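You operate a simulated robot arm through the tools that you are given. There is no shell and no other tool. Be economical: measure what you need, move in short steps, check, and stop when the job is done.

You run a simulated two-armed robot. Do the job below in one go: nothing can be reset, and whatever is moved stays where it is left.

JOB
Lock the yellow hose coupling with the air shut, then set the bench air to its card.
Fine: shut the bench air valve first; hold the coupling with one hand while the other turns its collar; valve open, then the knob by the bench air display. Where these are worked on the way, their far stop is far enough and under half their travel is too little: bench air valve.
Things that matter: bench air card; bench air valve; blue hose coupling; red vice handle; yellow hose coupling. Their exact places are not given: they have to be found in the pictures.

It is judged by the outcome, as a careful person would: the job done as asked, and still so three seconds after it is handed in. It fails if anything else is knocked over, pushed out of place, dropped, spilled or broken.

ROBOT AND FRAMES
Two 7-joint arms with two-finger parallel grippers on one trunk, on a base that drives. Base frame: it is fixed to the floor where the robot stands at the start and does not move with it; the origin is under the middle of the robot, x ahead of it, y to its left, z up. Units: m, degrees, N and s.
The left shoulder is at the start at [0.07, 0.163, 1.195], the right one opposite. With the tool pointing down near the work surface each hand reaches from about 0.4 to 0.88 m from the robot's upright axis, wherever it stands, measured 20 degrees to its own side. Places, roughly: bench air card [0.8, -0.2, 1.1]; bench air valve [0.5, 0, 1]; red vice handle [0.3, -0.5, 0.9]. Payload 3.43 kg a hand.
Tool frame (each hand has its own): the origin (TCP) lies between the finger pads and is the grasp point; the fingertips stand 0.034 m ahead of it; z points along the fingers, y is the line along which they close. The gripper opens to 0.128 m. The fingers are 0.024 m wide and 0.012 m thick; the gripper's body (0.048 by 0.13 m) begins 0.096 m behind the TCP.
Orientation is that of the tool frame in the base frame, as a unit quaternion [x, y, z, w]. With the fingers straight down and closing along the base's y, the tool's x points along the base's -x, its y along +y and its z along -z.

CONTROLS
- The arms move only by the tool drive_tool. It takes "left_deltas", "right_deltas" or both (then of equal length, played together; a hand with none holds still); each is a list of rows, each a list of 7 numbers: the shift along the tool's x, y, z in units of 25 mm (1.0 is 25 mm), then the turn, a rotation vector about the tool's x, y, z in units of 5 degrees (1.0 is 5 degrees), then the opening, from 0 (shut) to 1 (fully open). In form: [[dx, dy, dz, wx, wy, wz, hand], ...]. A call has 1 to 8 rows; each row shifts and turns the commanded pose from where the row before left it, along the tool's axes as they then stand. A call with a number of a shift or a turn outside -1 to 1 is refused whole. Rows are played at 5 a second. More than 0.05 m and 8.6 degrees between two rows, or a gripper value outside its range, and nothing of the call is played. A pose out of reach is approached as far as the arm can. The call stops where the force on the tool passes 40 N (or 10 N more than at its start, if that is more) or the arm is blocked; 0.2 s more then pass. The fingers move at their own pace (about 0.153 m/s each) and stop on an object; they squeeze with about 43 N. The grip force told is the motor's: it shows also when the fingers shut on nothing. Time passes only in rows, and 0.2 s behind the last, so rows that do not move let the fingers close. The reply holds the time, the measured pose of the TCP, the force on the tool along the base axes, the opening and the grip force, in the units named above and with some noise, with the torque about the TCP (base axes, N m) and any sound that the robot's microphone picked up.
- Cameras (640 x 400 px; columns grow to the right, rows downward): "scene" is now at [0.1369, -0.0307, 1.4375]; the picture's right is [-0.33, -0.94, 0.00], its down [-0.41, 0.14, -0.90] and it looks along [0.85, -0.30, -0.43] (base axes); focal length 214 px, centre (320, 200). "left" rides on the left gripper at [0.076, 0.011, -0.16] in its tool frame; the picture's right is [-0.15, 0.99, 0.00], its down [-0.88, -0.13, -0.46] and it looks along [-0.45, -0.07, 0.89] (tool axes); focal length 234 px, centre (320, 200). "right" rides on the right gripper at [0.076, -0.011, -0.16] in its tool frame; the picture's right is [0.15, 0.99, 0.00], its down [-0.88, 0.13, -0.46] and it looks along [-0.45, 0.07, 0.89] (tool axes); focal length 234 px, centre (320, 200).
- get_image(camera): a new picture of that camera. It takes no simulated time.
- lift_body(by): slides the trunk up (or, below 0, down) by that many m; the arms and the scene camera ride with it, the base frame stays. It gives what a move gives, with no picture.
- steer(legs): drives the robot by 1 to 6 legs, each [ahead, left, turn to the left] in m, m and degrees, along the robot's own axes; the way and the turn of a leg run together, so that a leg with both is an arc; at most 1.5 m and 180 degrees a leg. The arms and the cameras ride along, it lands a little off, and it stops where it bumps. It gives what a move gives.
- aim_head(pan, tilt): turns the head with the scene camera to pan (to the left, within 86 degrees either way) and tilt (down, from -29 to 69), counted from straight ahead of the robot. It gives what a move gives.
- probe_pixels(camera, pixels): for up to 12 pixels [column, row] of the newest picture of that camera ("zoom" is the newest enlarged one), the place [x, y, z] in the base frame of the surface seen there, good to about 0.003 m. It takes no simulated time.
- inspect(camera, box): a new picture of the part [left, top, right, bottom] of that camera's present view, enlarged. It takes no simulated time.
- job_done(): hands the job in; it is judged then, once.

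Work in short steps. Measure before you move; look again where a grasp or a placing could have gone wrong, and mend it. You have 80 turns and 78 pictures in all, those below and enlarged ones among them. Open the grippers and draw the arms clear of the work before you hand the job in, unless the task says otherwise; then end with one line.

The tools are called after "Request:" by a JSON object that holds its "fn" and its "kwargs". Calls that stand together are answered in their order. drive_tool: Moves the arms, as the interface text tells. Its arguments: {"type":"object","properties":{"left_deltas":{"type":"array","items":{"type":"array","items":{"type":"number"}}},"right_deltas":{"type":"array","items":{"type":"array","items":{"type":"number"}}}},"required":[]} The other tools are called the same way: lift_body (by) slides the trunk up or down; steer (legs) drives the base; aim_head (pan, tilt) turns the head that bears the scene camera; get_image (camera) takes a picture; probe_pixels (camera, pixels) gives the place of the surface under pixels of a picture; inspect (camera, box) takes an enlarged picture of a part of a camera's view; job_done () hands the job in.

At the start:

```text
t: 0.0
left_eef_pos: [0.5891, 0.1914, 1.3499]
left_tcp_rot: [-0.001, 1.0, 0.001, 0.0]
left_force: [0.8, -0.5, -0.2]
left_ft_torque: [0.01, 0.0, 0.0]
left_grip_width: 0.1279
left_grasp_force: 0.2
right_eef_pos: [0.4469, -0.2701, 1.2839]
right_tcp_rot: [0.0, 1.0, 0.0, 0.0]
right_force: [-0.4, 0.4, 0.3]
right_ft_torque: [-0.02, 0.02, -0.01]
right_grip_width: 0.128
right_grasp_force: 0.1
trunk travel left (down, up): [-0.675, 0.265]
robot x, y, heading: [-0.0017, -0.0015, 0.1]
head pan, tilt: [-19.4, 25.4]
```

scene: 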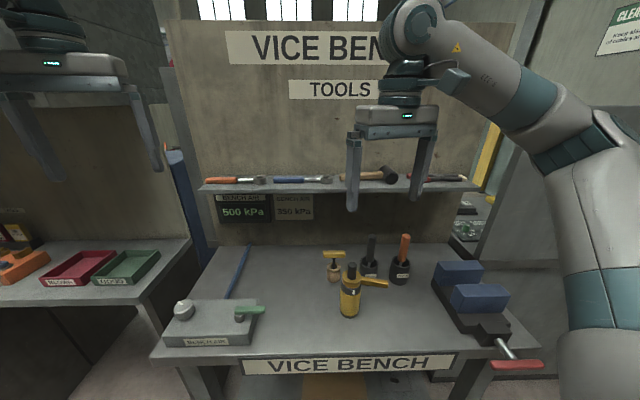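
right: 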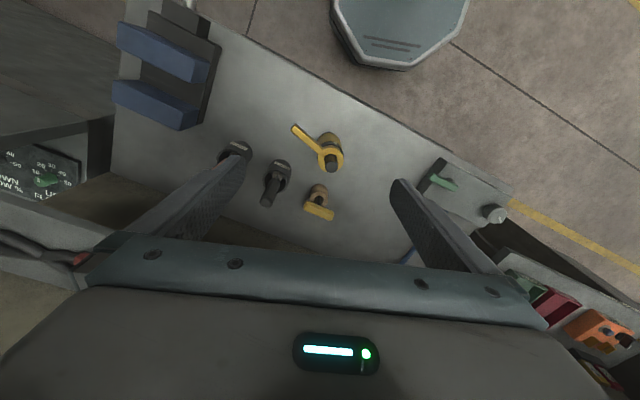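
left: 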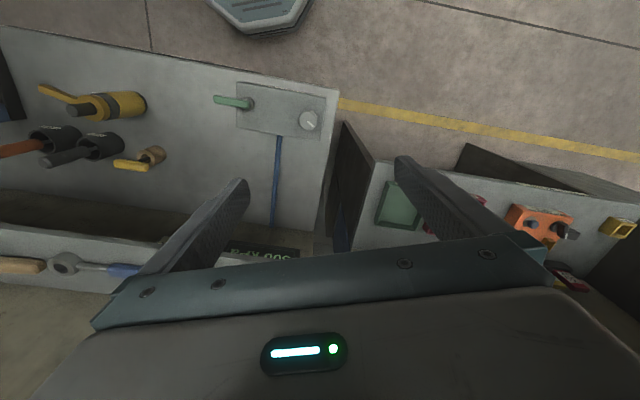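

The scene shows the bench air block at (210,320), a yellow device at (350,290), a smaller one at (333,265), and the display at (243,208). I enlarge these parts.

Request:
{"fn": "inspect", "kwargs": {"camera": "scene", "box": [290, 220, 450, 320]}}

Request:
{"fn": "inspect", "kwargs": {"camera": "scene", "box": [150, 180, 330, 360]}}

```text
4.00 times, centred on (370, 270) of scene
```

zoom: 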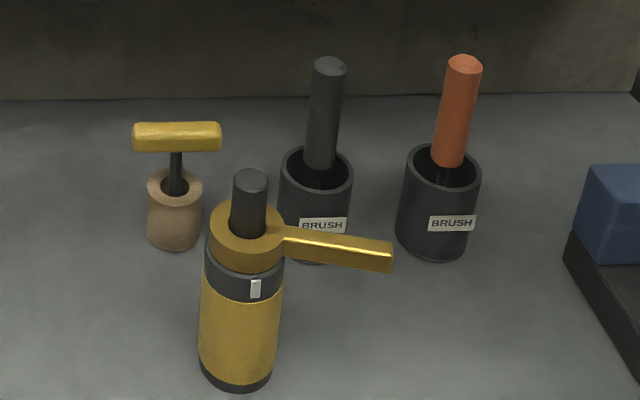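

```text
2.22 times, centred on (240, 270) of scene
```

zoom: 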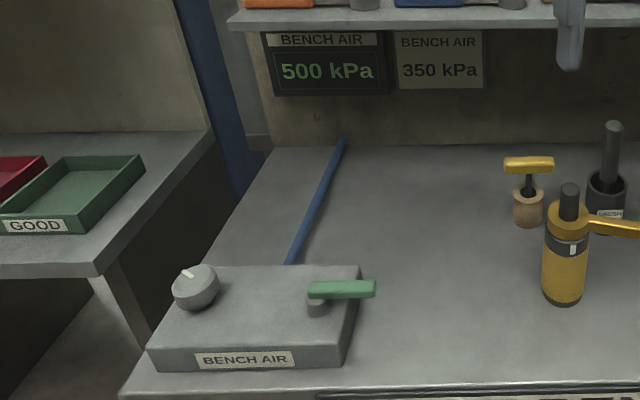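

The display reads 500 kPa and the card 350 kPa. I probe the main points on the block, valve, knob and coupling.

Request:
{"fn": "probe_pixels", "kwargs": {"camera": "zoom", "pixels": [[195, 275], [316, 291], [370, 288], [316, 308], [195, 297], [270, 300], [569, 188], [553, 210], [636, 227], [572, 250], [566, 298], [165, 350]]}}

Request:
{"fn": "inspect", "kwargs": {"camera": "left", "box": [30, 60, 350, 260]}}

Request:
{"fn": "inspect", "kwargs": {"camera": "right", "box": [240, 100, 400, 240]}}

```text
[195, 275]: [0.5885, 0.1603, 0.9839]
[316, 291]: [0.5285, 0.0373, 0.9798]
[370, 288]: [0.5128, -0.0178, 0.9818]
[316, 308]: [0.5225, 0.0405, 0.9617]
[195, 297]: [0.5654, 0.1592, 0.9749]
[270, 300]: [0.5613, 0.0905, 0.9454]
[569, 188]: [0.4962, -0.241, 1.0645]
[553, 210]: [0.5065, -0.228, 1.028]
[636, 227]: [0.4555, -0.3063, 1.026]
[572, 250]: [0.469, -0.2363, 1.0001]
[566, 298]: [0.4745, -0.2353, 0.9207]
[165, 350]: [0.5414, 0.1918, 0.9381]
```

```text
2.00 times, centred on (190, 160) of left
```

zoom: 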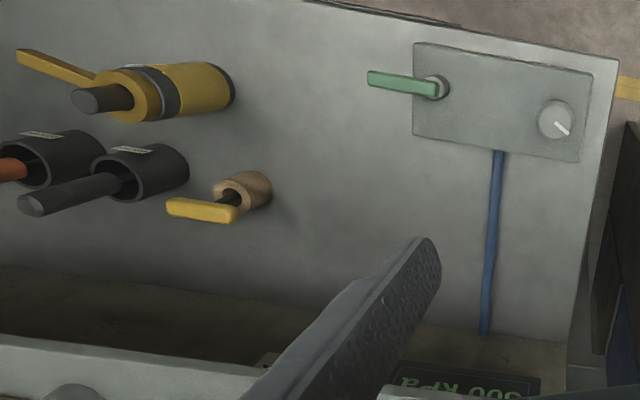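

```text
2.86 times, centred on (320, 170) of right
```

zoom: 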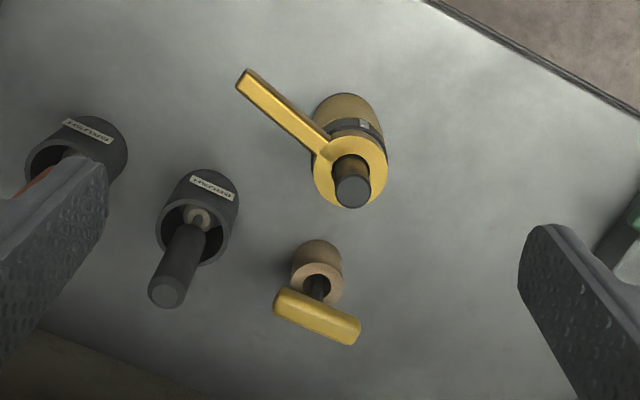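

I zoom hard on the coupling's mark and lever, and look at the valve for open/shut marks.

Request:
{"fn": "inspect", "kwargs": {"camera": "scene", "box": [330, 255, 394, 320]}}

Request:
{"fn": "probe_pixels", "kwargs": {"camera": "zoom", "pixels": [[247, 337], [230, 100], [150, 370], [310, 370], [165, 255], [300, 310], [610, 260], [330, 250], [500, 300], [230, 500], [300, 500], [160, 480]]}}

Request:
{"fn": "inspect", "kwargs": {"camera": "left", "box": [200, 70, 340, 157]}}

```text
6.15 times, centred on (362, 288) of scene
```

zoom: 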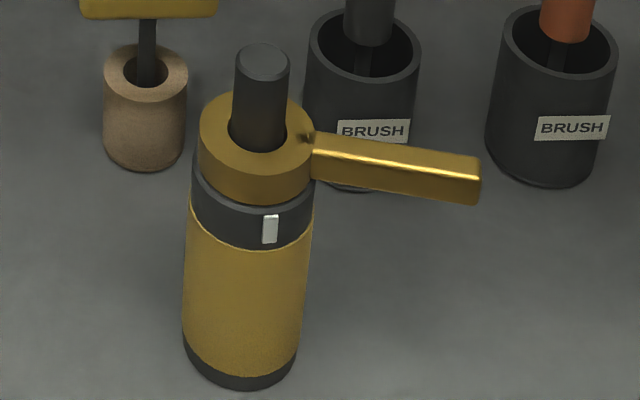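

```text
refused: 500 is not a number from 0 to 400
```

```text
4.57 times, centred on (270, 114) of left
```

zoom: 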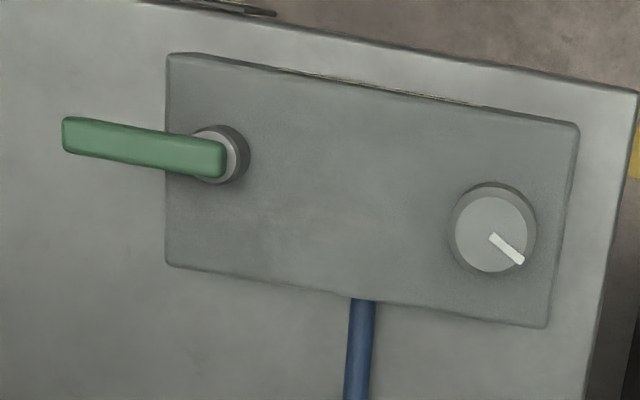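

I probe the valve and knob in this zoom, and coupling points in the scene picture.

Request:
{"fn": "probe_pixels", "kwargs": {"camera": "zoom", "pixels": [[68, 135], [215, 158], [140, 147], [238, 155], [494, 228], [522, 261], [494, 237], [170, 60], [170, 262], [545, 322], [575, 128], [300, 160]]}}

Request:
{"fn": "probe_pixels", "kwargs": {"camera": "scene", "pixels": [[353.9, 292.7], [352.5, 265], [343, 290], [359, 290], [345, 276], [358, 281], [386, 284], [364, 280], [375, 282], [352, 305], [344, 305], [357, 305]]}}

```text
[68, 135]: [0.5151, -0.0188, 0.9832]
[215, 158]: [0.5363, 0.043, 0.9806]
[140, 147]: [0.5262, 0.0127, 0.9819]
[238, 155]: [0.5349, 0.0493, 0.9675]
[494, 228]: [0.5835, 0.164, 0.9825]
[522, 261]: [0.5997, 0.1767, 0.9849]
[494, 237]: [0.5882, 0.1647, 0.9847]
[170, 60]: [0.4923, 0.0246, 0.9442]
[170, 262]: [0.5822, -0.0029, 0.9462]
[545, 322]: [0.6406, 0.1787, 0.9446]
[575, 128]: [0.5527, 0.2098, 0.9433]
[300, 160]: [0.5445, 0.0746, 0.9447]
```

```text
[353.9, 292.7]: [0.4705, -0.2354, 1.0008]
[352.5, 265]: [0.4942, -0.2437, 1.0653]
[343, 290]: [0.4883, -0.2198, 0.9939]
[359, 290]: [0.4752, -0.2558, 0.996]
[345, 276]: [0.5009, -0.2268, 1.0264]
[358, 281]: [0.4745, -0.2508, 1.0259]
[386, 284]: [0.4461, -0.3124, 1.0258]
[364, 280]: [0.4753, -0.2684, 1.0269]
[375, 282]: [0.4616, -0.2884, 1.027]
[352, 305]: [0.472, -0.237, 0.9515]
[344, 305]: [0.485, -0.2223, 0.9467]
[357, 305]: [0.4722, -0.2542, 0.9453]
```

Geometry: the bench is yawed about −18°. The valve pivot is near (0.537,0.046), with its lever pointing to (0.515,−0.019) at z≈0.98. The coupling axis is near (0.493,−0.243), its lever at −123° and the white mark at about 161°. I bring the left hand, fingers shut, above a spot behind the valve lever.

Request:
{"fn": "drive_tool", "kwargs": {"left_deltas": [[0.12, -1, 1, 0, 0, 0, 0], [0.12, -1, 1, 0, 0, 0, 0], [0.12, -1, 1, 0, 0, 0, 0], [0.12, -1, 1, 0, 0, 0, 0], [0.12, -1, 1, 0, 0, 0, 0], [0.12, -1, 1, 0, 0, 0, 0], [0.12, -1, 1, 0, 0, 0, 0], [0.12, -1, 1, 0, 0, 0, 0]]}}

Request:
{"fn": "aim_head", "kwargs": {"pan": -19, "tilt": 40}}

Request:
{"fn": "get_image", "kwargs": {"camera": "scene"}}

Request:
{"fn": "get_image", "kwargs": {"camera": "left"}}

```text
t: 1.8
left_eef_pos: [0.5646, -0.0103, 1.1494]
left_tcp_rot: [-0.001, 1.0, 0.0, 0.0]
left_force: [-0.1, -0.5, 0.7]
left_ft_torque: [0.02, 0.01, -0.02]
left_grip_width: 0.0001
left_grasp_force: 32.9
right_eef_pos: [0.4471, -0.2722, 1.2832]
right_tcp_rot: [0.001, 1.0, 0.001, 0.0]
right_force: [0.3, -0.8, -0.5]
right_ft_torque: [0.05, 0.01, -0.03]
right_grip_width: 0.1281
right_grasp_force: 0.0
trunk travel left (down, up): [-0.675, 0.265]
robot x, y, heading: [-0.0012, -0.0012, 0.2]
head pan, tilt: [-19.4, 25.4]
```

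```text
t: 2.6
left_eef_pos: [0.5646, -0.0084, 1.1493]
left_tcp_rot: [-0.001, 1.0, 0.0, 0.0]
left_force: [0.3, -0.1, 0.5]
left_ft_torque: [-0.01, 0.0, -0.01]
left_grip_width: 0.0001
left_grasp_force: 33.3
right_eef_pos: [0.4452, -0.27, 1.284]
right_tcp_rot: [0.002, 1.0, 0.0, 0.0]
right_force: [0.4, -0.4, -0.9]
right_ft_torque: [0.01, -0.02, 0.0]
right_grip_width: 0.1276
right_grasp_force: 0.1
trunk travel left (down, up): [-0.675, 0.265]
robot x, y, heading: [0.0, 0.0004, -0.0]
head pan, tilt: [-19.0, 40.0]
```

```text
68 pictures are left
```

scene: 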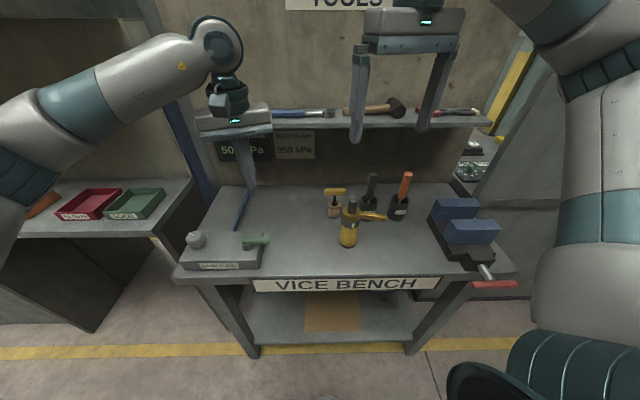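

```text
67 pictures are left
```

left: 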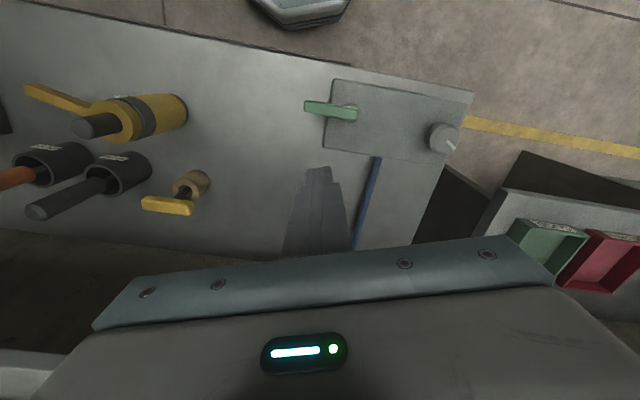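

The hand hovers behind the lever at z 1.149. I lower 0.155 m to put the tips beside the lever, behind it.

Request:
{"fn": "drive_tool", "kwargs": {"left_deltas": [[0, 0, 1, 0, 0, 0, 0], [0, 0, 1, 0, 0, 0, 0], [0, 0, 1, 0, 0, 0, 0], [0, 0, 1, 0, 0, 0, 0], [0, 0, 1, 0, 0, 0, 0], [0, 0, 0.7, 0, 0, 0, 0], [0, 0, 0.5, 0, 0, 0, 0]]}}

Request:
{"fn": "inspect", "kwargs": {"camera": "scene", "box": [160, 190, 320, 290]}}

```text
t: 4.2
left_eef_pos: [0.5654, -0.0092, 0.9959]
left_tcp_rot: [0.0, 1.0, -0.001, 0.0]
left_force: [0.0, -0.4, 0.3]
left_ft_torque: [0.05, -0.03, 0.04]
left_grip_width: 0.0
left_grasp_force: 32.8
right_eef_pos: [0.4459, -0.2704, 1.2837]
right_tcp_rot: [0.0, 1.0, -0.001, 0.0]
right_force: [-0.3, 0.0, 0.6]
right_ft_torque: [-0.01, -0.01, -0.02]
right_grip_width: 0.1278
right_grasp_force: 0.0
trunk travel left (down, up): [-0.675, 0.265]
robot x, y, heading: [-0.0021, -0.0036, -0.0]
head pan, tilt: [-19.0, 40.0]
```

```text
4.00 times, centred on (240, 240) of scene
```

zoom: 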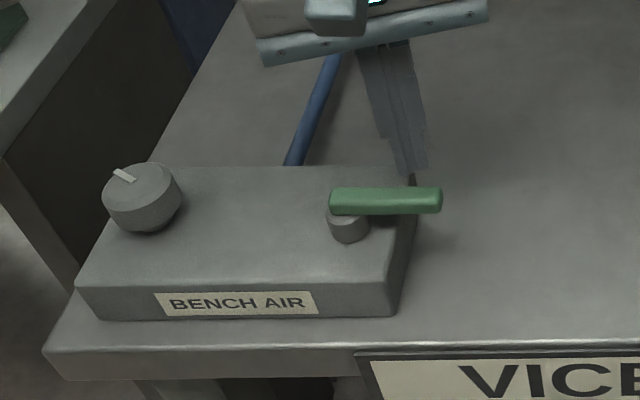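

The finger is behind the lever. I push toward the bench front in small steps to test whether it turns clockwise.

Request:
{"fn": "drive_tool", "kwargs": {"left_deltas": [[0.4, 0.1, 0.1, 0, 0, 0, 0], [0.4, 0.1, 0, 0, 0, 0, 0], [0.4, 0.13, 0, 0, 0, 0, 0], [0.4, 0.13, 0, 0, 0, 0, 0], [0.3, 0.13, 0, 0, 0, 0, 0]]}}

Request:
{"fn": "inspect", "kwargs": {"camera": "scene", "box": [160, 130, 320, 290]}}

```text
t: 5.4
left_eef_pos: [0.5175, 0.004, 0.9916]
left_tcp_rot: [-0.001, 1.0, 0.0, -0.001]
left_force: [-1.0, 0.1, 0.0]
left_ft_torque: [-0.01, 0.02, -0.01]
left_grip_width: 0.0
left_grasp_force: 33.0
right_eef_pos: [0.4451, -0.2704, 1.2839]
right_tcp_rot: [0.001, 1.0, 0.001, 0.0]
right_force: [0.1, 0.1, -0.6]
right_ft_torque: [0.0, -0.01, 0.02]
right_grip_width: 0.1279
right_grasp_force: 0.0
trunk travel left (down, up): [-0.675, 0.265]
robot x, y, heading: [-0.0003, 0.0001, -0.1]
head pan, tilt: [-19.0, 40.0]
```

```text
2.50 times, centred on (240, 210) of scene
```

zoom: 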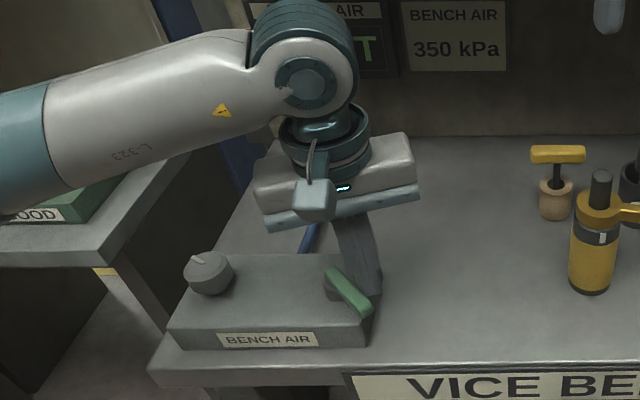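

The lever turns freely clockwise and the display changed to a word ending in "T" (shut). I follow the arc to the far stop.

Request:
{"fn": "drive_tool", "kwargs": {"left_deltas": [[0.5, 0.2, 0, 0, 0, 0, 0], [0.5, 0.4, 0, 0, 0, 0, 0], [0.3, 0.4, 0, 0, 0, 0, 0], [0.1, 0.4, 0, 0, 0, 0, 0], [0.0, 0.3, 0, 0, 0, 0, 0]]}}

Request:
{"fn": "inspect", "kwargs": {"camera": "scene", "box": [160, 130, 320, 290]}}

```text
t: 6.6
left_eef_pos: [0.483, 0.0331, 0.9923]
left_tcp_rot: [0.005, 1.0, -0.01, 0.001]
left_force: [6.7, -30.7, -5.4]
left_ft_torque: [-0.39, -0.01, -0.38]
left_grip_width: 0.0
left_grasp_force: 32.9
right_eef_pos: [0.4457, -0.2749, 1.2824]
right_tcp_rot: [0.003, 1.0, 0.001, -0.001]
right_force: [-0.3, 0.0, -0.4]
right_ft_torque: [-0.12, -0.03, 0.0]
right_grip_width: 0.1281
right_grasp_force: 0.0
trunk travel left (down, up): [-0.675, 0.265]
robot x, y, heading: [0.0048, -0.0034, -0.5]
head pan, tilt: [-19.0, 40.0]
stopped in row 5 (left hand): the force on the tool passed its limit (the readings are from after the stop); the commanded pose is now the measured one
```

```text
2.50 times, centred on (240, 210) of scene
```

zoom: 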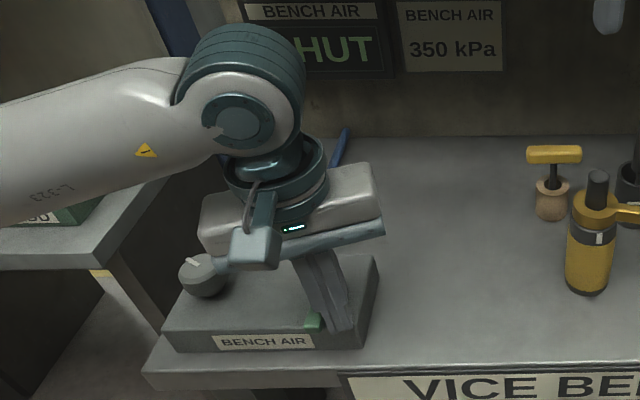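

The display reads SHUT and the lever is at its stop (force 31 N). I back off and raise the left hand, yawing it for the coupling hold, and then check the clearances around the coupling.

Request:
{"fn": "drive_tool", "kwargs": {"left_deltas": [[0, -0.8, 0, 0, 0, 0, 0], [0, -0.4, -1, 0, 0, 0, 0], [0, 0, -1, 0, 0, 0, 0], [0, 0, -1, 0, 0, 0, 0], [0, 0, -1, 0, 0, -1, 0], [0, 0, -1, 0, 0, -1, 0], [0, 0, -1, 0, 0, -1, 0], [0, 0, -1, 0, 0, -1, 0]]}}

Request:
{"fn": "get_image", "kwargs": {"camera": "scene"}}

Request:
{"fn": "inspect", "kwargs": {"camera": "right", "box": [240, 80, 480, 230]}}

Request:
{"fn": "probe_pixels", "kwargs": {"camera": "scene", "pixels": [[335, 191], [334, 210], [346, 190], [326, 191], [369, 205], [398, 207], [480, 270], [495, 285], [458, 260]]}}

```text
t: 8.4
left_eef_pos: [0.4812, 0.0109, 1.169]
left_tcp_rot: [-0.172, 0.985, -0.006, 0.0]
left_force: [0.4, -1.0, -0.5]
left_ft_torque: [0.01, -0.01, 0.01]
left_grip_width: 0.0
left_grasp_force: 33.5
right_eef_pos: [0.4449, -0.2742, 1.2834]
right_tcp_rot: [0.003, 1.0, 0.001, 0.0]
right_force: [-0.5, -0.3, -0.1]
right_ft_torque: [0.05, -0.01, -0.01]
right_grip_width: 0.1279
right_grasp_force: 0.1
trunk travel left (down, up): [-0.675, 0.265]
robot x, y, heading: [0.0039, -0.0026, -0.4]
head pan, tilt: [-19.0, 40.0]
```

```text
63 pictures are left
```

scene: 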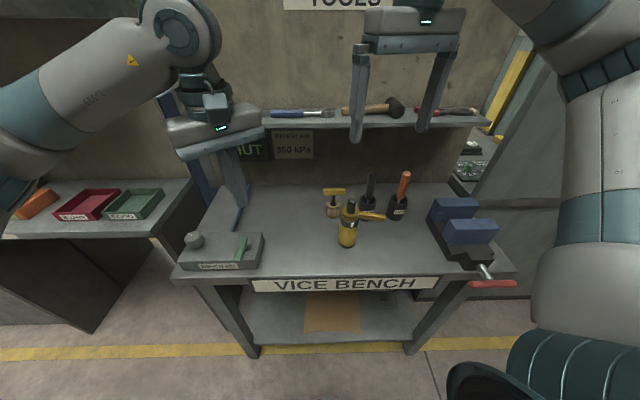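

```text
2.67 times, centred on (360, 155) of right
```

zoom: 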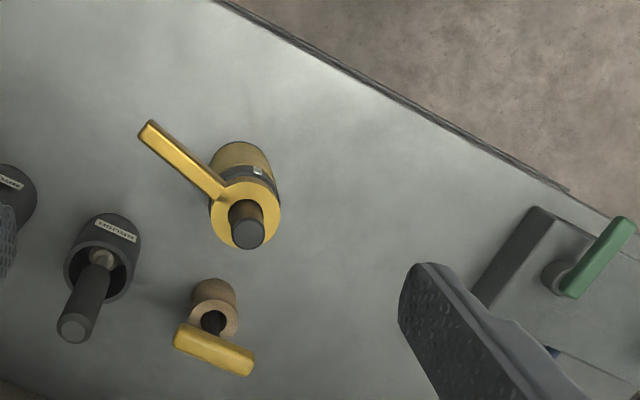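

```text
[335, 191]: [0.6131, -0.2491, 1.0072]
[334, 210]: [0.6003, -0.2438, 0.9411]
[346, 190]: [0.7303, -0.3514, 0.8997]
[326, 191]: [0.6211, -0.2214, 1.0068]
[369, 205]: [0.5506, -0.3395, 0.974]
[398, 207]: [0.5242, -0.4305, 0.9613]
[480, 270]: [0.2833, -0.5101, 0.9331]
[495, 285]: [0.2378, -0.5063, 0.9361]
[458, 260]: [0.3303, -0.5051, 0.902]
```

Path is clear: the small pot is at (0.61,−0.245) and the brush pot at (0.55,−0.34). I continue the yaw of the left hand.

Request:
{"fn": "drive_tool", "kwargs": {"left_deltas": [[0, 0, 0, 0, 0, -1, 0], [0, 0, 0, 0, 0, -1, 0], [0, 0, 0, 0, 0, -1, 0], [0, 0, 0, 0, 0, -1, 0], [0, 0, 0, 0, 0, -1, 0], [0, 0, 0, 0, 0, -1, 0], [0, 0, 0, 0, 0, -1, 0.3], [0, 0, 0, 0, 0, -1, 0.6]]}}

Request:
{"fn": "drive_tool", "kwargs": {"left_deltas": [[0, 0, 0, 0, 0, -1, 0.62], [0, 0, 0, 0, 0, -1, 0.62], [0, 0, 0, 0, 0, -1, 0.62], [0, 0, 0, 0, 0, -1, 0.62], [0, 0, 0, 0, 0, -0.6, 0.62], [0, 0, 0, 0, 1, 0, 0.62], [0, 0, 0, 0, 1, 0, 0.62], [0, 0, 0, 0, 1, 0, 0.62]]}}

Request:
{"fn": "drive_tool", "kwargs": {"left_deltas": [[0, 0, 0, 0, 1, 0, 0.62], [0, 0, 0, 0, 1, 0, 0.62], [0, 0, 0, 0, 1, 0, 0.62], [0, 0, 0, 0, 1, 0, 0.62], [0, 0, 0, 0, 1, 0, 0.62], [0, 0, 0, 0, 1, 0, 0.62], [0, 0, 0, 0, 1, 0, 0.62]]}}

Request:
{"fn": "get_image", "kwargs": {"camera": "scene"}}

```text
t: 10.2
left_eef_pos: [0.4819, 0.0111, 1.17]
left_tcp_rot: [-0.498, 0.867, -0.005, -0.002]
left_force: [-0.4, 0.3, 0.5]
left_ft_torque: [0.01, 0.03, 0.02]
left_grip_width: 0.0769
left_grasp_force: 0.1
right_eef_pos: [0.4465, -0.272, 1.2835]
right_tcp_rot: [0.004, 1.0, 0.0, 0.0]
right_force: [-1.0, -0.9, -0.9]
right_ft_torque: [0.02, 0.04, 0.06]
right_grip_width: 0.1281
right_grasp_force: 0.1
trunk travel left (down, up): [-0.675, 0.265]
robot x, y, heading: [0.0029, -0.0001, -0.3]
head pan, tilt: [-19.0, 40.0]
```

```text
t: 12.0
left_eef_pos: [0.4814, 0.0122, 1.169]
left_tcp_rot: [-0.655, 0.744, -0.092, -0.101]
left_force: [-0.7, -0.5, -0.3]
left_ft_torque: [0.0, 0.02, 0.02]
left_grip_width: 0.0794
left_grasp_force: 0.0
right_eef_pos: [0.4458, -0.2725, 1.2832]
right_tcp_rot: [0.002, 1.0, 0.0, 0.0]
right_force: [0.3, 1.1, -0.3]
right_ft_torque: [-0.01, 0.0, 0.03]
right_grip_width: 0.1277
right_grasp_force: 0.0
trunk travel left (down, up): [-0.675, 0.265]
robot x, y, heading: [0.0004, -0.001, -0.3]
head pan, tilt: [-19.0, 40.0]
```

```text
t: 13.6
left_eef_pos: [0.4818, 0.0124, 1.1691]
left_tcp_rot: [-0.597, 0.679, -0.284, -0.319]
left_force: [0.5, 0.4, 0.6]
left_ft_torque: [-0.01, 0.0, 0.01]
left_grip_width: 0.0792
left_grasp_force: 0.1
right_eef_pos: [0.4457, -0.2719, 1.283]
right_tcp_rot: [0.004, 1.0, 0.0, 0.0]
right_force: [0.3, -0.4, 0.4]
right_ft_torque: [0.02, 0.0, -0.02]
right_grip_width: 0.1283
right_grasp_force: 0.1
trunk travel left (down, up): [-0.675, 0.265]
robot x, y, heading: [-0.0026, -0.0028, -0.1]
head pan, tilt: [-19.0, 40.0]
```

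```text
61 pictures are left
```

scene: 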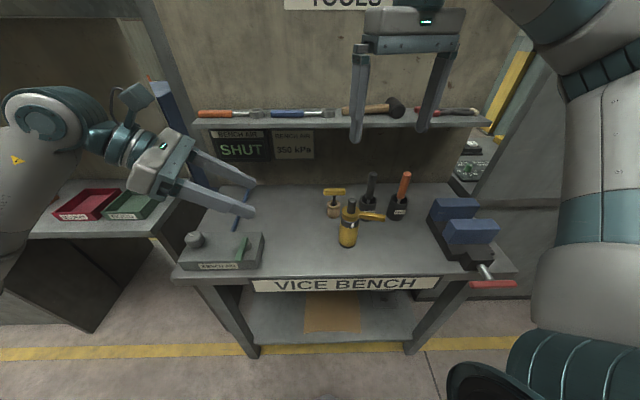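

The left hand is now pitched about 40° down and pointed along −y. I move to a standoff about 0.14 m short of the coupling, in line with it.

Request:
{"fn": "drive_tool", "kwargs": {"left_deltas": [[-0.04, -0.3, 0.95, 0, 0, 0, 0.62], [-0.04, -0.3, 0.95, 0, 0, 0, 0.62], [-0.04, -0.3, 0.95, 0, 0, 0, 0.62], [-0.04, -0.3, 0.95, 0, 0, 0, 0.62], [-0.05, -0.3, 0.95, 0, 0, 0, 0.62], [-0.04, -0.26, 0.95, 0, 0, 0, 0.62], [-0.04, 0, 0.95, 0, 0, 0, 0.62], [-0.05, 0, 0.95, 0, 0, 0, 0.62]]}}

Request:
{"fn": "get_image", "kwargs": {"camera": "left"}}

Request:
{"fn": "inspect", "kwargs": {"camera": "scene", "box": [220, 140, 420, 265]}}

```text
t: 15.4
left_eef_pos: [0.5087, -0.136, 1.0416]
left_tcp_rot: [-0.597, 0.679, -0.284, -0.319]
left_force: [0.5, 0.2, -0.6]
left_ft_torque: [0.02, 0.01, -0.04]
left_grip_width: 0.0796
left_grasp_force: 0.0
right_eef_pos: [0.4452, -0.2727, 1.2823]
right_tcp_rot: [0.003, 1.0, 0.001, 0.0]
right_force: [-0.4, -0.3, 0.5]
right_ft_torque: [0.01, 0.05, 0.0]
right_grip_width: 0.128
right_grasp_force: 0.1
trunk travel left (down, up): [-0.675, 0.265]
robot x, y, heading: [-0.0047, -0.0021, -0.1]
head pan, tilt: [-19.0, 40.0]
```

```text
60 pictures are left
```

left: 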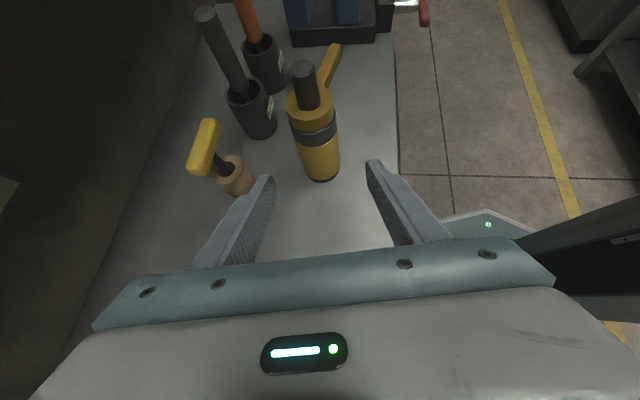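

```text
3.20 times, centred on (320, 202) of scene
```

zoom: 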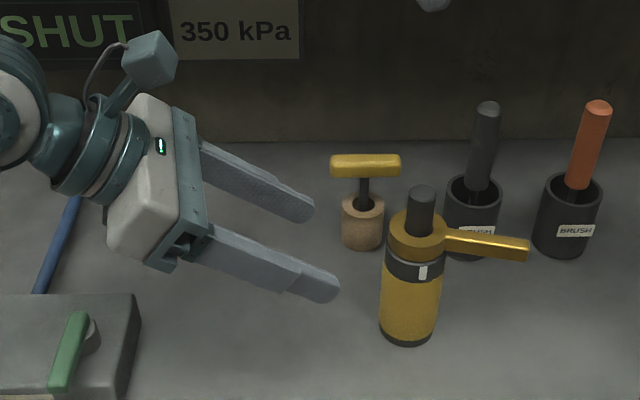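

Aligned: remaining travel is 0.143 m straight along the tool axis. I advance with the fingers open around the body.

Request:
{"fn": "drive_tool", "kwargs": {"left_deltas": [[-0.02, 0, 0.95, 0, 0, 0, 0.62], [-0.02, 0, 0.95, 0, 0, 0, 0.62], [0, 0, 0.95, 0, 0, 0, 0.62], [0, 0, 0.95, 0, 0, 0, 0.62], [0, 0, 0.95, 0, 0, 0, 0.62], [0, 0, 0.95, 0, 0, 0, 0.62]]}}

Request:
{"fn": "get_image", "kwargs": {"camera": "left"}}

Request:
{"fn": "inspect", "kwargs": {"camera": "scene", "box": [260, 140, 420, 265]}}

```text
t: 16.8
left_eef_pos: [0.4957, -0.2439, 0.9487]
left_tcp_rot: [-0.598, 0.679, -0.283, -0.318]
left_force: [0.3, -0.2, 1.4]
left_ft_torque: [0.01, -0.03, -0.01]
left_grip_width: 0.0791
left_grasp_force: 0.0
right_eef_pos: [0.4461, -0.2736, 1.2831]
right_tcp_rot: [0.003, 1.0, 0.0, 0.0]
right_force: [0.0, -0.3, -0.8]
right_ft_torque: [-0.01, -0.03, 0.01]
right_grip_width: 0.1277
right_grasp_force: 0.0
trunk travel left (down, up): [-0.675, 0.265]
robot x, y, heading: [0.0007, -0.0044, -0.2]
head pan, tilt: [-19.0, 40.0]
```

```text
58 pictures are left
```

left: 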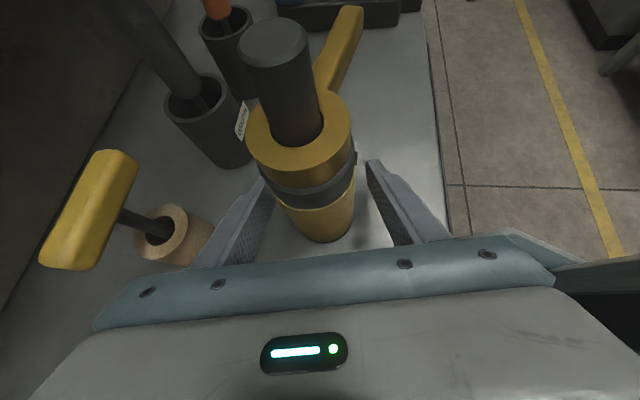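

```text
3.20 times, centred on (340, 202) of scene
```

zoom: 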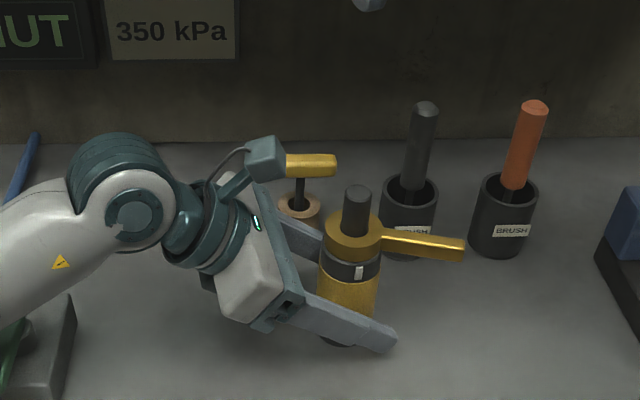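

The body sits between the fingers, slightly toward the back one. I close the left hand on it.

Request:
{"fn": "drive_tool", "kwargs": {"left_deltas": [[0, 0, 0, 0, 0, 0, 0.45], [0, 0, 0, 0, 0, 0, 0.38], [0, 0, 0, 0, 0, 0, 0.3], [0, 0, 0, 0, 0, 0, 0.3]]}}

Request:
{"fn": "inspect", "kwargs": {"camera": "scene", "box": [300, 170, 420, 265]}}

Request:
{"fn": "inspect", "kwargs": {"camera": "right", "box": [200, 60, 440, 230]}}

```text
t: 17.8
left_eef_pos: [0.496, -0.2436, 0.9501]
left_tcp_rot: [-0.597, 0.679, -0.284, -0.319]
left_force: [1.0, 0.6, -0.6]
left_ft_torque: [0.04, 0.06, 0.0]
left_grip_width: 0.0512
left_grasp_force: 43.0
right_eef_pos: [0.4457, -0.2719, 1.283]
right_tcp_rot: [0.003, 1.0, 0.0, 0.001]
right_force: [0.4, -0.2, -0.1]
right_ft_torque: [-0.01, 0.02, 0.0]
right_grip_width: 0.1278
right_grasp_force: 0.0
trunk travel left (down, up): [-0.675, 0.265]
robot x, y, heading: [-0.0001, -0.0015, -0.3]
head pan, tilt: [-19.0, 40.0]
```

```text
4.21 times, centred on (360, 218) of scene
```

zoom: 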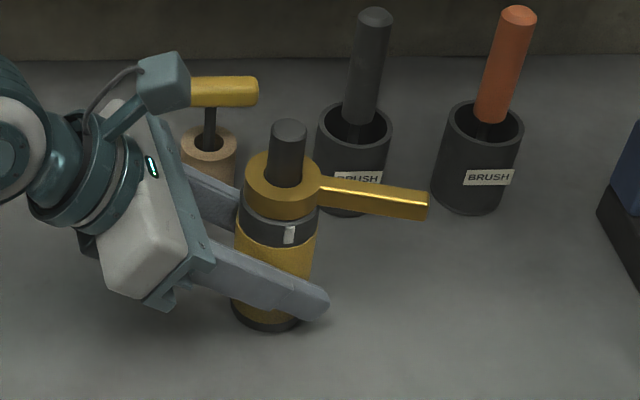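

```text
2.35 times, centred on (320, 145) of right
```

zoom: 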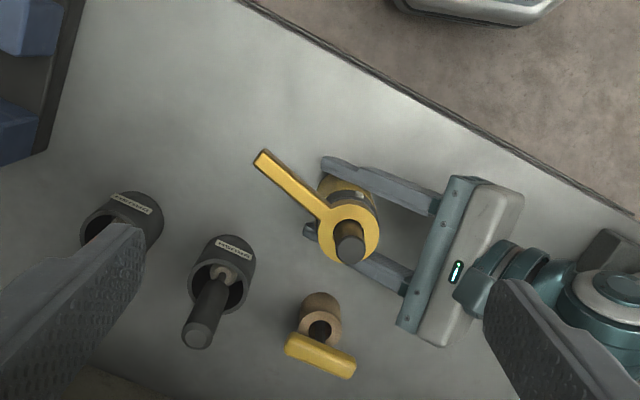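

Held (width 0.051, 43 N). I probe the lever accurately from the right camera zoom.

Request:
{"fn": "probe_pixels", "kwargs": {"camera": "zoom", "pixels": [[262, 160], [285, 182], [310, 204], [275, 160], [258, 168], [348, 250], [361, 196], [335, 215], [360, 215], [360, 262]]}}

```text
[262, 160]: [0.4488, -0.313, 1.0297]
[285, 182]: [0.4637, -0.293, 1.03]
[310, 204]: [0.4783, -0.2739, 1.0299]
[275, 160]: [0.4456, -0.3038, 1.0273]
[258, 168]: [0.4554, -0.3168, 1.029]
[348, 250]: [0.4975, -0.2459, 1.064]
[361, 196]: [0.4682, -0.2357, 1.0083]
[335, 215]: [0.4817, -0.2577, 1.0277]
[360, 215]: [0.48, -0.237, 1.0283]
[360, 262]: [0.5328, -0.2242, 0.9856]
```

Refined: axis (0.4975,−0.246), lever tip (0.449,−0.313) at z 1.03, mark at 161°, so about 73° clockwise. I bring the shut right hand down beside the lever on its far (−y/+x) side.

Request:
{"fn": "drive_tool", "kwargs": {"right_deltas": [[-0.84, -0.96, 0, 0, 0, 0, 0], [-0.84, -0.96, 0, 0, 0, 0, 0], [0, 0, 1, 0, 0, 0, 0], [0, 0, 1, 0, 0, 0, 0], [0, 0, 1, 0, 0, 0, 0], [0, 0, 1, 0, 0, 0, 0], [0, 0, 1, 0, 0, 0, 0], [0, 0, 1, 0, 0, 0, 0]]}}

Request:
{"fn": "inspect", "kwargs": {"camera": "scene", "box": [280, 90, 480, 265]}}

Request:
{"fn": "get_image", "kwargs": {"camera": "right"}}

```text
t: 19.6
left_eef_pos: [0.4948, -0.2451, 0.9509]
left_tcp_rot: [-0.597, 0.679, -0.283, -0.32]
left_force: [0.3, -0.8, 0.9]
left_ft_torque: [-0.01, 0.03, -0.02]
left_grip_width: 0.0513
left_grasp_force: 43.0
right_eef_pos: [0.4884, -0.3215, 1.1341]
right_tcp_rot: [0.003, 1.0, 0.0, 0.0]
right_force: [-0.1, 0.0, -1.3]
right_ft_torque: [0.02, -0.01, -0.01]
right_grip_width: 0.0
right_grasp_force: 32.1
trunk travel left (down, up): [-0.675, 0.265]
robot x, y, heading: [0.0009, -0.0022, -0.4]
head pan, tilt: [-19.0, 40.0]
```

```text
2.29 times, centred on (380, 178) of scene
```

zoom: 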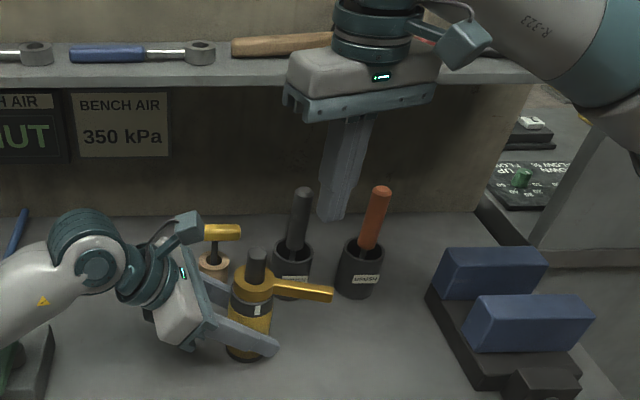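

```text
53 pictures are left
```

right: 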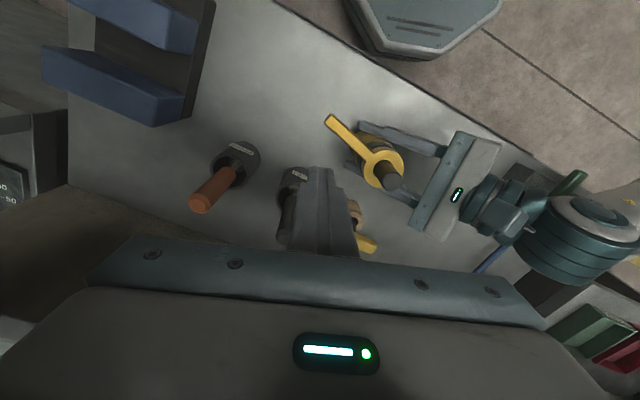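

I check the black brush handle's top against the coming descent.

Request:
{"fn": "probe_pixels", "kwargs": {"camera": "zoom", "pixels": [[303, 191], [298, 230], [290, 262], [380, 190], [332, 215]]}}

```text
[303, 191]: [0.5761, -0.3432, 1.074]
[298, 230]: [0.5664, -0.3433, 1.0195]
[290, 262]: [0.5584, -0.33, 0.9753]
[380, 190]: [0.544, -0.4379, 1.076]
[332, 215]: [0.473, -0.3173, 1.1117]
```

The handles lean away and stay lower than the palm will be. I lower to TCP z≈1.036.

Request:
{"fn": "drive_tool", "kwargs": {"right_deltas": [[0, 0, 1, 0, 0, 0, 0], [0, 0, 1, 0, 0, 0, 0], [0, 0, 1, 0, 0, 0, 0], [0, 0, 0.9, 0, 0, 0, 0]]}}

Request:
{"fn": "inspect", "kwargs": {"camera": "scene", "box": [300, 150, 440, 265]}}

```text
t: 20.6
left_eef_pos: [0.4964, -0.2441, 0.9491]
left_tcp_rot: [-0.598, 0.678, -0.284, -0.319]
left_force: [-0.2, -0.2, -0.3]
left_ft_torque: [0.01, -0.01, 0.0]
left_grip_width: 0.0513
left_grasp_force: 43.2
right_eef_pos: [0.4877, -0.3209, 1.037]
right_tcp_rot: [0.003, 1.0, 0.0, 0.0]
right_force: [-0.7, 0.3, 0.2]
right_ft_torque: [0.01, 0.01, -0.01]
right_grip_width: 0.0
right_grasp_force: 32.9
trunk travel left (down, up): [-0.675, 0.265]
robot x, y, heading: [-0.0008, -0.0038, 0.0]
head pan, tilt: [-19.0, 40.0]
```

```text
3.48 times, centred on (370, 208) of scene
```

zoom: 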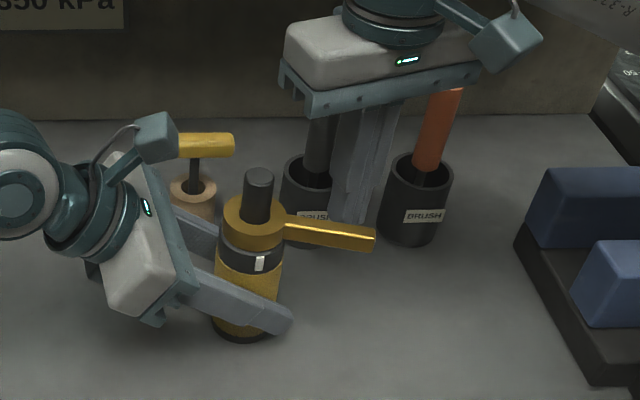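

The finger is behind the lever. I push it along its clockwise arc, first ~35°, then check.

Request:
{"fn": "drive_tool", "kwargs": {"right_deltas": [[0.48, 0.26, 0, 0, 0, 0, 0], [0.42, 0.22, 0, 0, 0, 0, 0], [0.42, 0.21, 0, 0, 0, 0, 0], [0.27, 0.25, 0, 0, 0, 0, 0], [0.27, 0.26, 0, 0, 0, 0, 0]]}}

Request:
{"fn": "inspect", "kwargs": {"camera": "scene", "box": [300, 150, 440, 265]}}

```text
t: 21.8
left_eef_pos: [0.495, -0.2429, 0.9495]
left_tcp_rot: [-0.597, 0.679, -0.284, -0.32]
left_force: [-1.2, 0.8, -0.7]
left_ft_torque: [0.0, 0.04, -0.02]
left_grip_width: 0.051
left_grasp_force: 43.3
right_eef_pos: [0.4402, -0.29, 1.036]
right_tcp_rot: [0.002, 1.0, 0.0, -0.002]
right_force: [0.5, 0.9, 1.1]
right_ft_torque: [0.0, 0.02, 0.02]
right_grip_width: 0.0002
right_grasp_force: 32.6
trunk travel left (down, up): [-0.675, 0.265]
robot x, y, heading: [-0.0002, -0.0021, -0.1]
head pan, tilt: [-19.0, 40.0]
```

```text
3.48 times, centred on (370, 208) of scene
```

zoom: 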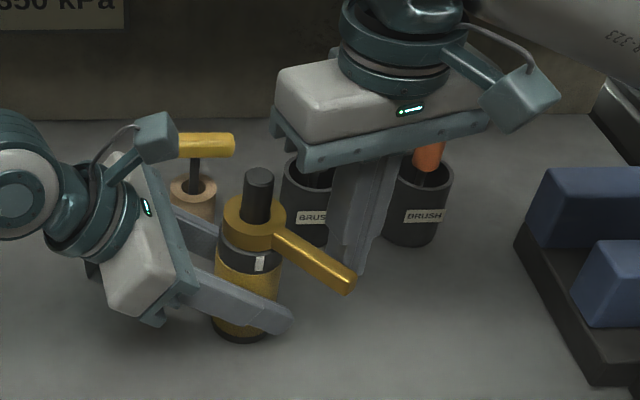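

The lever turns with low force while the body and mark stay still. I continue toward the mark.

Request:
{"fn": "drive_tool", "kwargs": {"right_deltas": [[0.24, 0.44, 0, 0, 0, 0, 0], [0.24, 0.44, 0, 0, 0, 0, 0], [0.1, 0.45, 0, 0, 0, 0, 0]]}}

Request:
{"fn": "inspect", "kwargs": {"camera": "scene", "box": [300, 150, 440, 265]}}

```text
t: 22.6
left_eef_pos: [0.4947, -0.2434, 0.9508]
left_tcp_rot: [-0.598, 0.678, -0.284, -0.319]
left_force: [-1.0, 0.8, 0.6]
left_ft_torque: [-0.05, -0.02, -0.05]
left_grip_width: 0.0514
left_grasp_force: 43.0
right_eef_pos: [0.427, -0.2577, 1.0358]
right_tcp_rot: [0.002, 1.0, 0.0, 0.001]
right_force: [0.4, 0.0, 0.7]
right_ft_torque: [0.0, -0.01, 0.02]
right_grip_width: 0.0001
right_grasp_force: 33.1
trunk travel left (down, up): [-0.675, 0.265]
robot x, y, heading: [0.0014, 0.0012, -0.1]
head pan, tilt: [-19.0, 40.0]
```

```text
3.48 times, centred on (370, 208) of scene
```

zoom: 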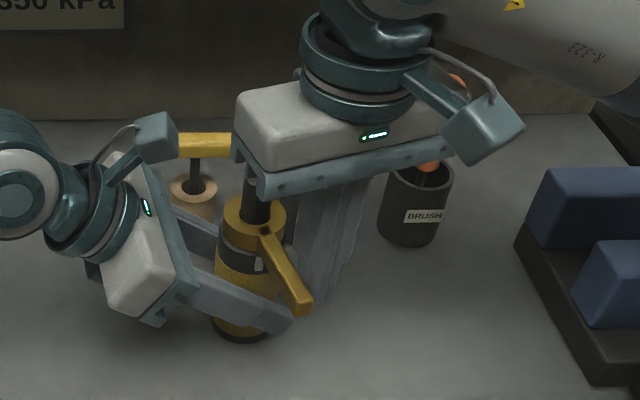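

Nearly at the mark with no resistance. I go on in smaller steps, watching for a stop or click.

Request:
{"fn": "drive_tool", "kwargs": {"right_deltas": [[0.03, 0.25, 0, 0, 0, 0, 0], [0.0, 0.25, 0, 0, 0, 0, 0]]}}

Request:
{"fn": "inspect", "kwargs": {"camera": "scene", "box": [310, 170, 410, 260]}}

```text
t: 23.2
left_eef_pos: [0.4948, -0.2427, 0.9494]
left_tcp_rot: [-0.596, 0.68, -0.283, -0.32]
left_force: [-7.3, 16.9, 2.6]
left_ft_torque: [-0.87, -0.31, -0.87]
left_grip_width: 0.0508
left_grasp_force: 43.2
right_eef_pos: [0.4257, -0.2457, 1.0359]
right_tcp_rot: [0.003, 1.0, -0.001, 0.0]
right_force: [7.1, -15.3, -2.0]
right_ft_torque: [-0.45, -0.2, -0.2]
right_grip_width: 0.0
right_grasp_force: 33.1
trunk travel left (down, up): [-0.675, 0.265]
robot x, y, heading: [-0.0011, -0.0043, -0.2]
head pan, tilt: [-19.0, 40.0]
```

```text
4.44 times, centred on (360, 215) of scene
```

zoom: 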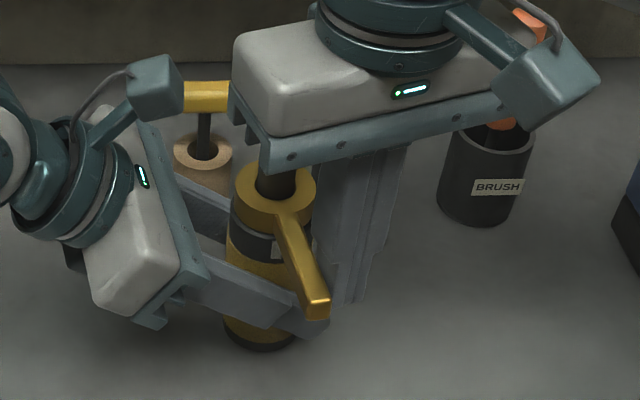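

Resistance of about 17 N at the mark suggests a stop (or a detent). I press a little more to be sure.

Request:
{"fn": "drive_tool", "kwargs": {"right_deltas": [[0.0, 0.12, 0, 0, 0, 0, 0], [0.0, 0.12, 0, 0, 0, 0, 0]]}}

Request:
{"fn": "inspect", "kwargs": {"camera": "left", "box": [200, 0, 520, 260]}}

```text
t: 23.8
left_eef_pos: [0.4946, -0.2431, 0.9491]
left_tcp_rot: [-0.597, 0.679, -0.284, -0.319]
left_force: [-6.3, 19.8, 3.3]
left_ft_torque: [-0.96, -0.1, -0.97]
left_grip_width: 0.0515
left_grasp_force: 42.7
right_eef_pos: [0.4251, -0.2395, 1.0369]
right_tcp_rot: [0.003, 1.0, 0.0, 0.0]
right_force: [2.6, -19.1, 2.4]
right_ft_torque: [-0.45, -0.07, -0.2]
right_grip_width: 0.0
right_grasp_force: 33.1
trunk travel left (down, up): [-0.675, 0.265]
robot x, y, heading: [-0.0002, 0.0014, -0.6]
head pan, tilt: [-19.0, 40.0]
```

```text
1.54 times, centred on (360, 130) of left
```

zoom: 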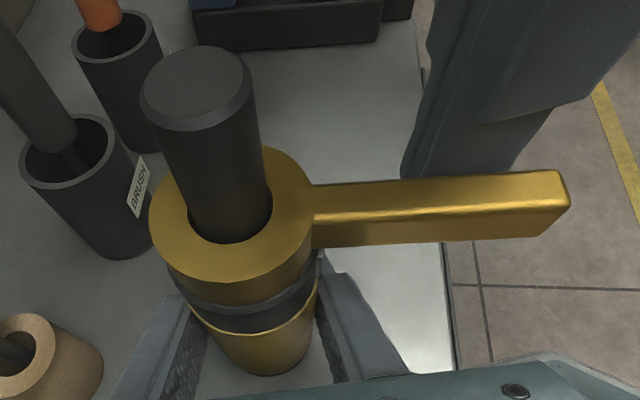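

The hand moved 6 mm at nearly constant force, so either the collar still turns stiffly or the body is turning in the grip. I measure the lever and look for the mark.

Request:
{"fn": "probe_pixels", "kwargs": {"camera": "zoom", "pixels": [[330, 195], [440, 195], [550, 185], [330, 215], [545, 200], [195, 85]]}}

Request:
{"fn": "inspect", "kwargs": {"camera": "scene", "box": [335, 195, 395, 255]}}

```text
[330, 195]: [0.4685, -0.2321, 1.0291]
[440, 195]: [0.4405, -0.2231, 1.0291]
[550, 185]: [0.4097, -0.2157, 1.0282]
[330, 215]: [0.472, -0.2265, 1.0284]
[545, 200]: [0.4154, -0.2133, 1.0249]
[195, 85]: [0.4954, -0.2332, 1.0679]
```

```text
6.67 times, centred on (365, 225) of scene
```

zoom: 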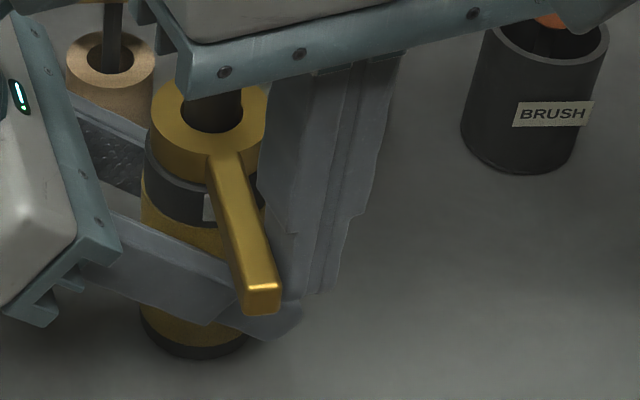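

The stub top shifted about 12 mm in +y: the body is tilting in the grip, so the collar is at its stop by the mark (lever at ~164°). I relieve the push and re-check.

Request:
{"fn": "drive_tool", "kwargs": {"right_deltas": [[0.0, -0.5, 0, 0, 0, 0, 0], [0.0, -0.8, 0, 0, 0, 0, 0], [0.3, -0.8, 0, 0, 0, 0, 0]]}}

Request:
{"fn": "inspect", "kwargs": {"camera": "scene", "box": [335, 195, 395, 255]}}

Request:
{"fn": "inspect", "kwargs": {"camera": "left", "box": [200, 0, 520, 260]}}

Request:
{"fn": "probe_pixels", "kwargs": {"camera": "zoom", "pixels": [[330, 195], [440, 195], [550, 185], [195, 85], [195, 130]]}}

```text
t: 24.6
left_eef_pos: [0.4955, -0.2445, 0.9502]
left_tcp_rot: [-0.596, 0.679, -0.284, -0.32]
left_force: [1.0, -1.0, 3.4]
left_ft_torque: [0.12, -0.07, 0.0]
left_grip_width: 0.0507
left_grasp_force: 43.0
right_eef_pos: [0.4195, -0.2923, 1.0357]
right_tcp_rot: [0.001, 1.0, 0.001, 0.0]
right_force: [-0.1, 0.3, 0.0]
right_ft_torque: [-0.01, -0.04, 0.0]
right_grip_width: 0.0001
right_grasp_force: 33.4
trunk travel left (down, up): [-0.675, 0.265]
robot x, y, heading: [-0.0005, 0.0006, -0.2]
head pan, tilt: [-19.0, 40.0]
```

```text
6.67 times, centred on (365, 225) of scene
```

zoom: 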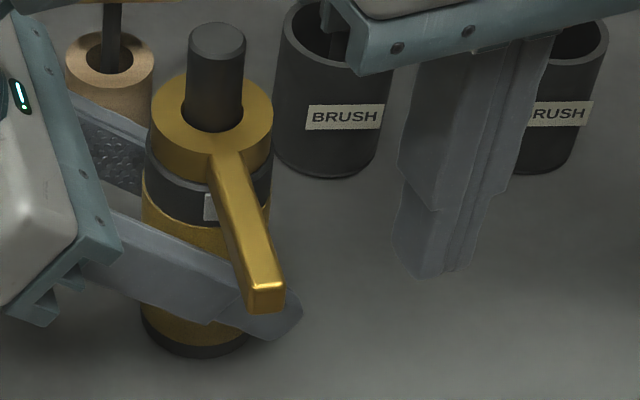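

```text
1.54 times, centred on (360, 130) of left
```

zoom: 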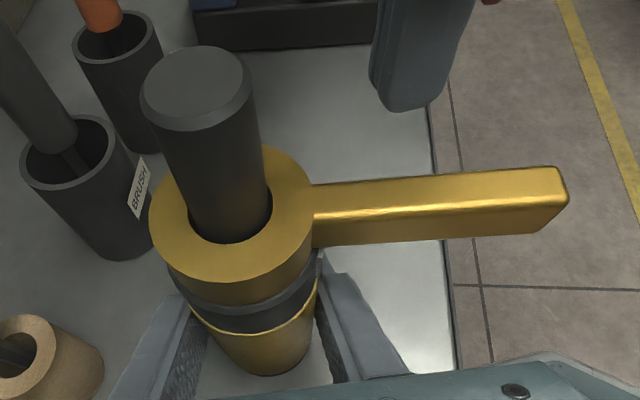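

```text
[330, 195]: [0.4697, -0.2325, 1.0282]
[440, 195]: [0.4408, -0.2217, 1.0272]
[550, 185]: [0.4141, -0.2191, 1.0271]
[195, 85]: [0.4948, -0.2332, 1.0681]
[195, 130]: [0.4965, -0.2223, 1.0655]
```

The lever stays put after release, with the coupling shifted only a few mm. I compare the mark's azimuth with the lever's by fine probing.

Request:
{"fn": "inspect", "kwargs": {"camera": "scene", "box": [335, 198, 375, 238]}}

Request:
{"fn": "probe_pixels", "kwargs": {"camera": "zoom", "pixels": [[320, 200], [200, 290], [215, 290], [220, 60], [250, 200], [280, 300], [310, 380], [100, 250], [320, 260]]}}

```text
10.00 times, centred on (355, 218) of scene
```

zoom: 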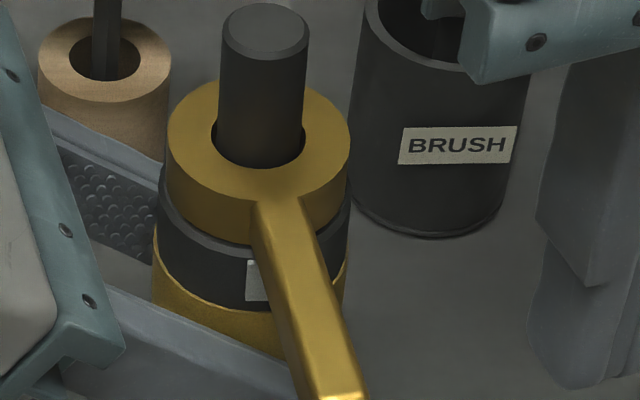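

```text
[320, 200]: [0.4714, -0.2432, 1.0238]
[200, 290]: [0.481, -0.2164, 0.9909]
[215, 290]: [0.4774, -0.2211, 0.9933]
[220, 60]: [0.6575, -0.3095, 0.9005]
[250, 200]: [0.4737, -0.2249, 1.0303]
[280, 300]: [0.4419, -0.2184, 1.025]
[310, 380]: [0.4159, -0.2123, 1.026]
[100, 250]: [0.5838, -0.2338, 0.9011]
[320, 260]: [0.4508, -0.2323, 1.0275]
```

I probe the mark itself, the lever's centre line and the collar.

Request:
{"fn": "probe_pixels", "kwargs": {"camera": "zoom", "pixels": [[254, 280], [262, 282], [278, 240], [300, 300], [325, 365], [342, 395], [265, 30], [175, 170], [345, 150], [260, 185], [170, 235], [345, 235]]}}

```text
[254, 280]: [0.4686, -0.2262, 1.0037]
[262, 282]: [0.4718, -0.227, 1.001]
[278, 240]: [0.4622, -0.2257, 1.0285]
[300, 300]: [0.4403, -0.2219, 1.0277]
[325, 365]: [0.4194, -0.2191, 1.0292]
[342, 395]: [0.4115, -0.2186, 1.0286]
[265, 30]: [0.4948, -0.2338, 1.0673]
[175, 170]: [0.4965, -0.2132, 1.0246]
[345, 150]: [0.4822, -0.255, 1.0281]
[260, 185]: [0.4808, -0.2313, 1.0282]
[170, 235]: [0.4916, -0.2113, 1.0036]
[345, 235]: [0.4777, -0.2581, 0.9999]
```

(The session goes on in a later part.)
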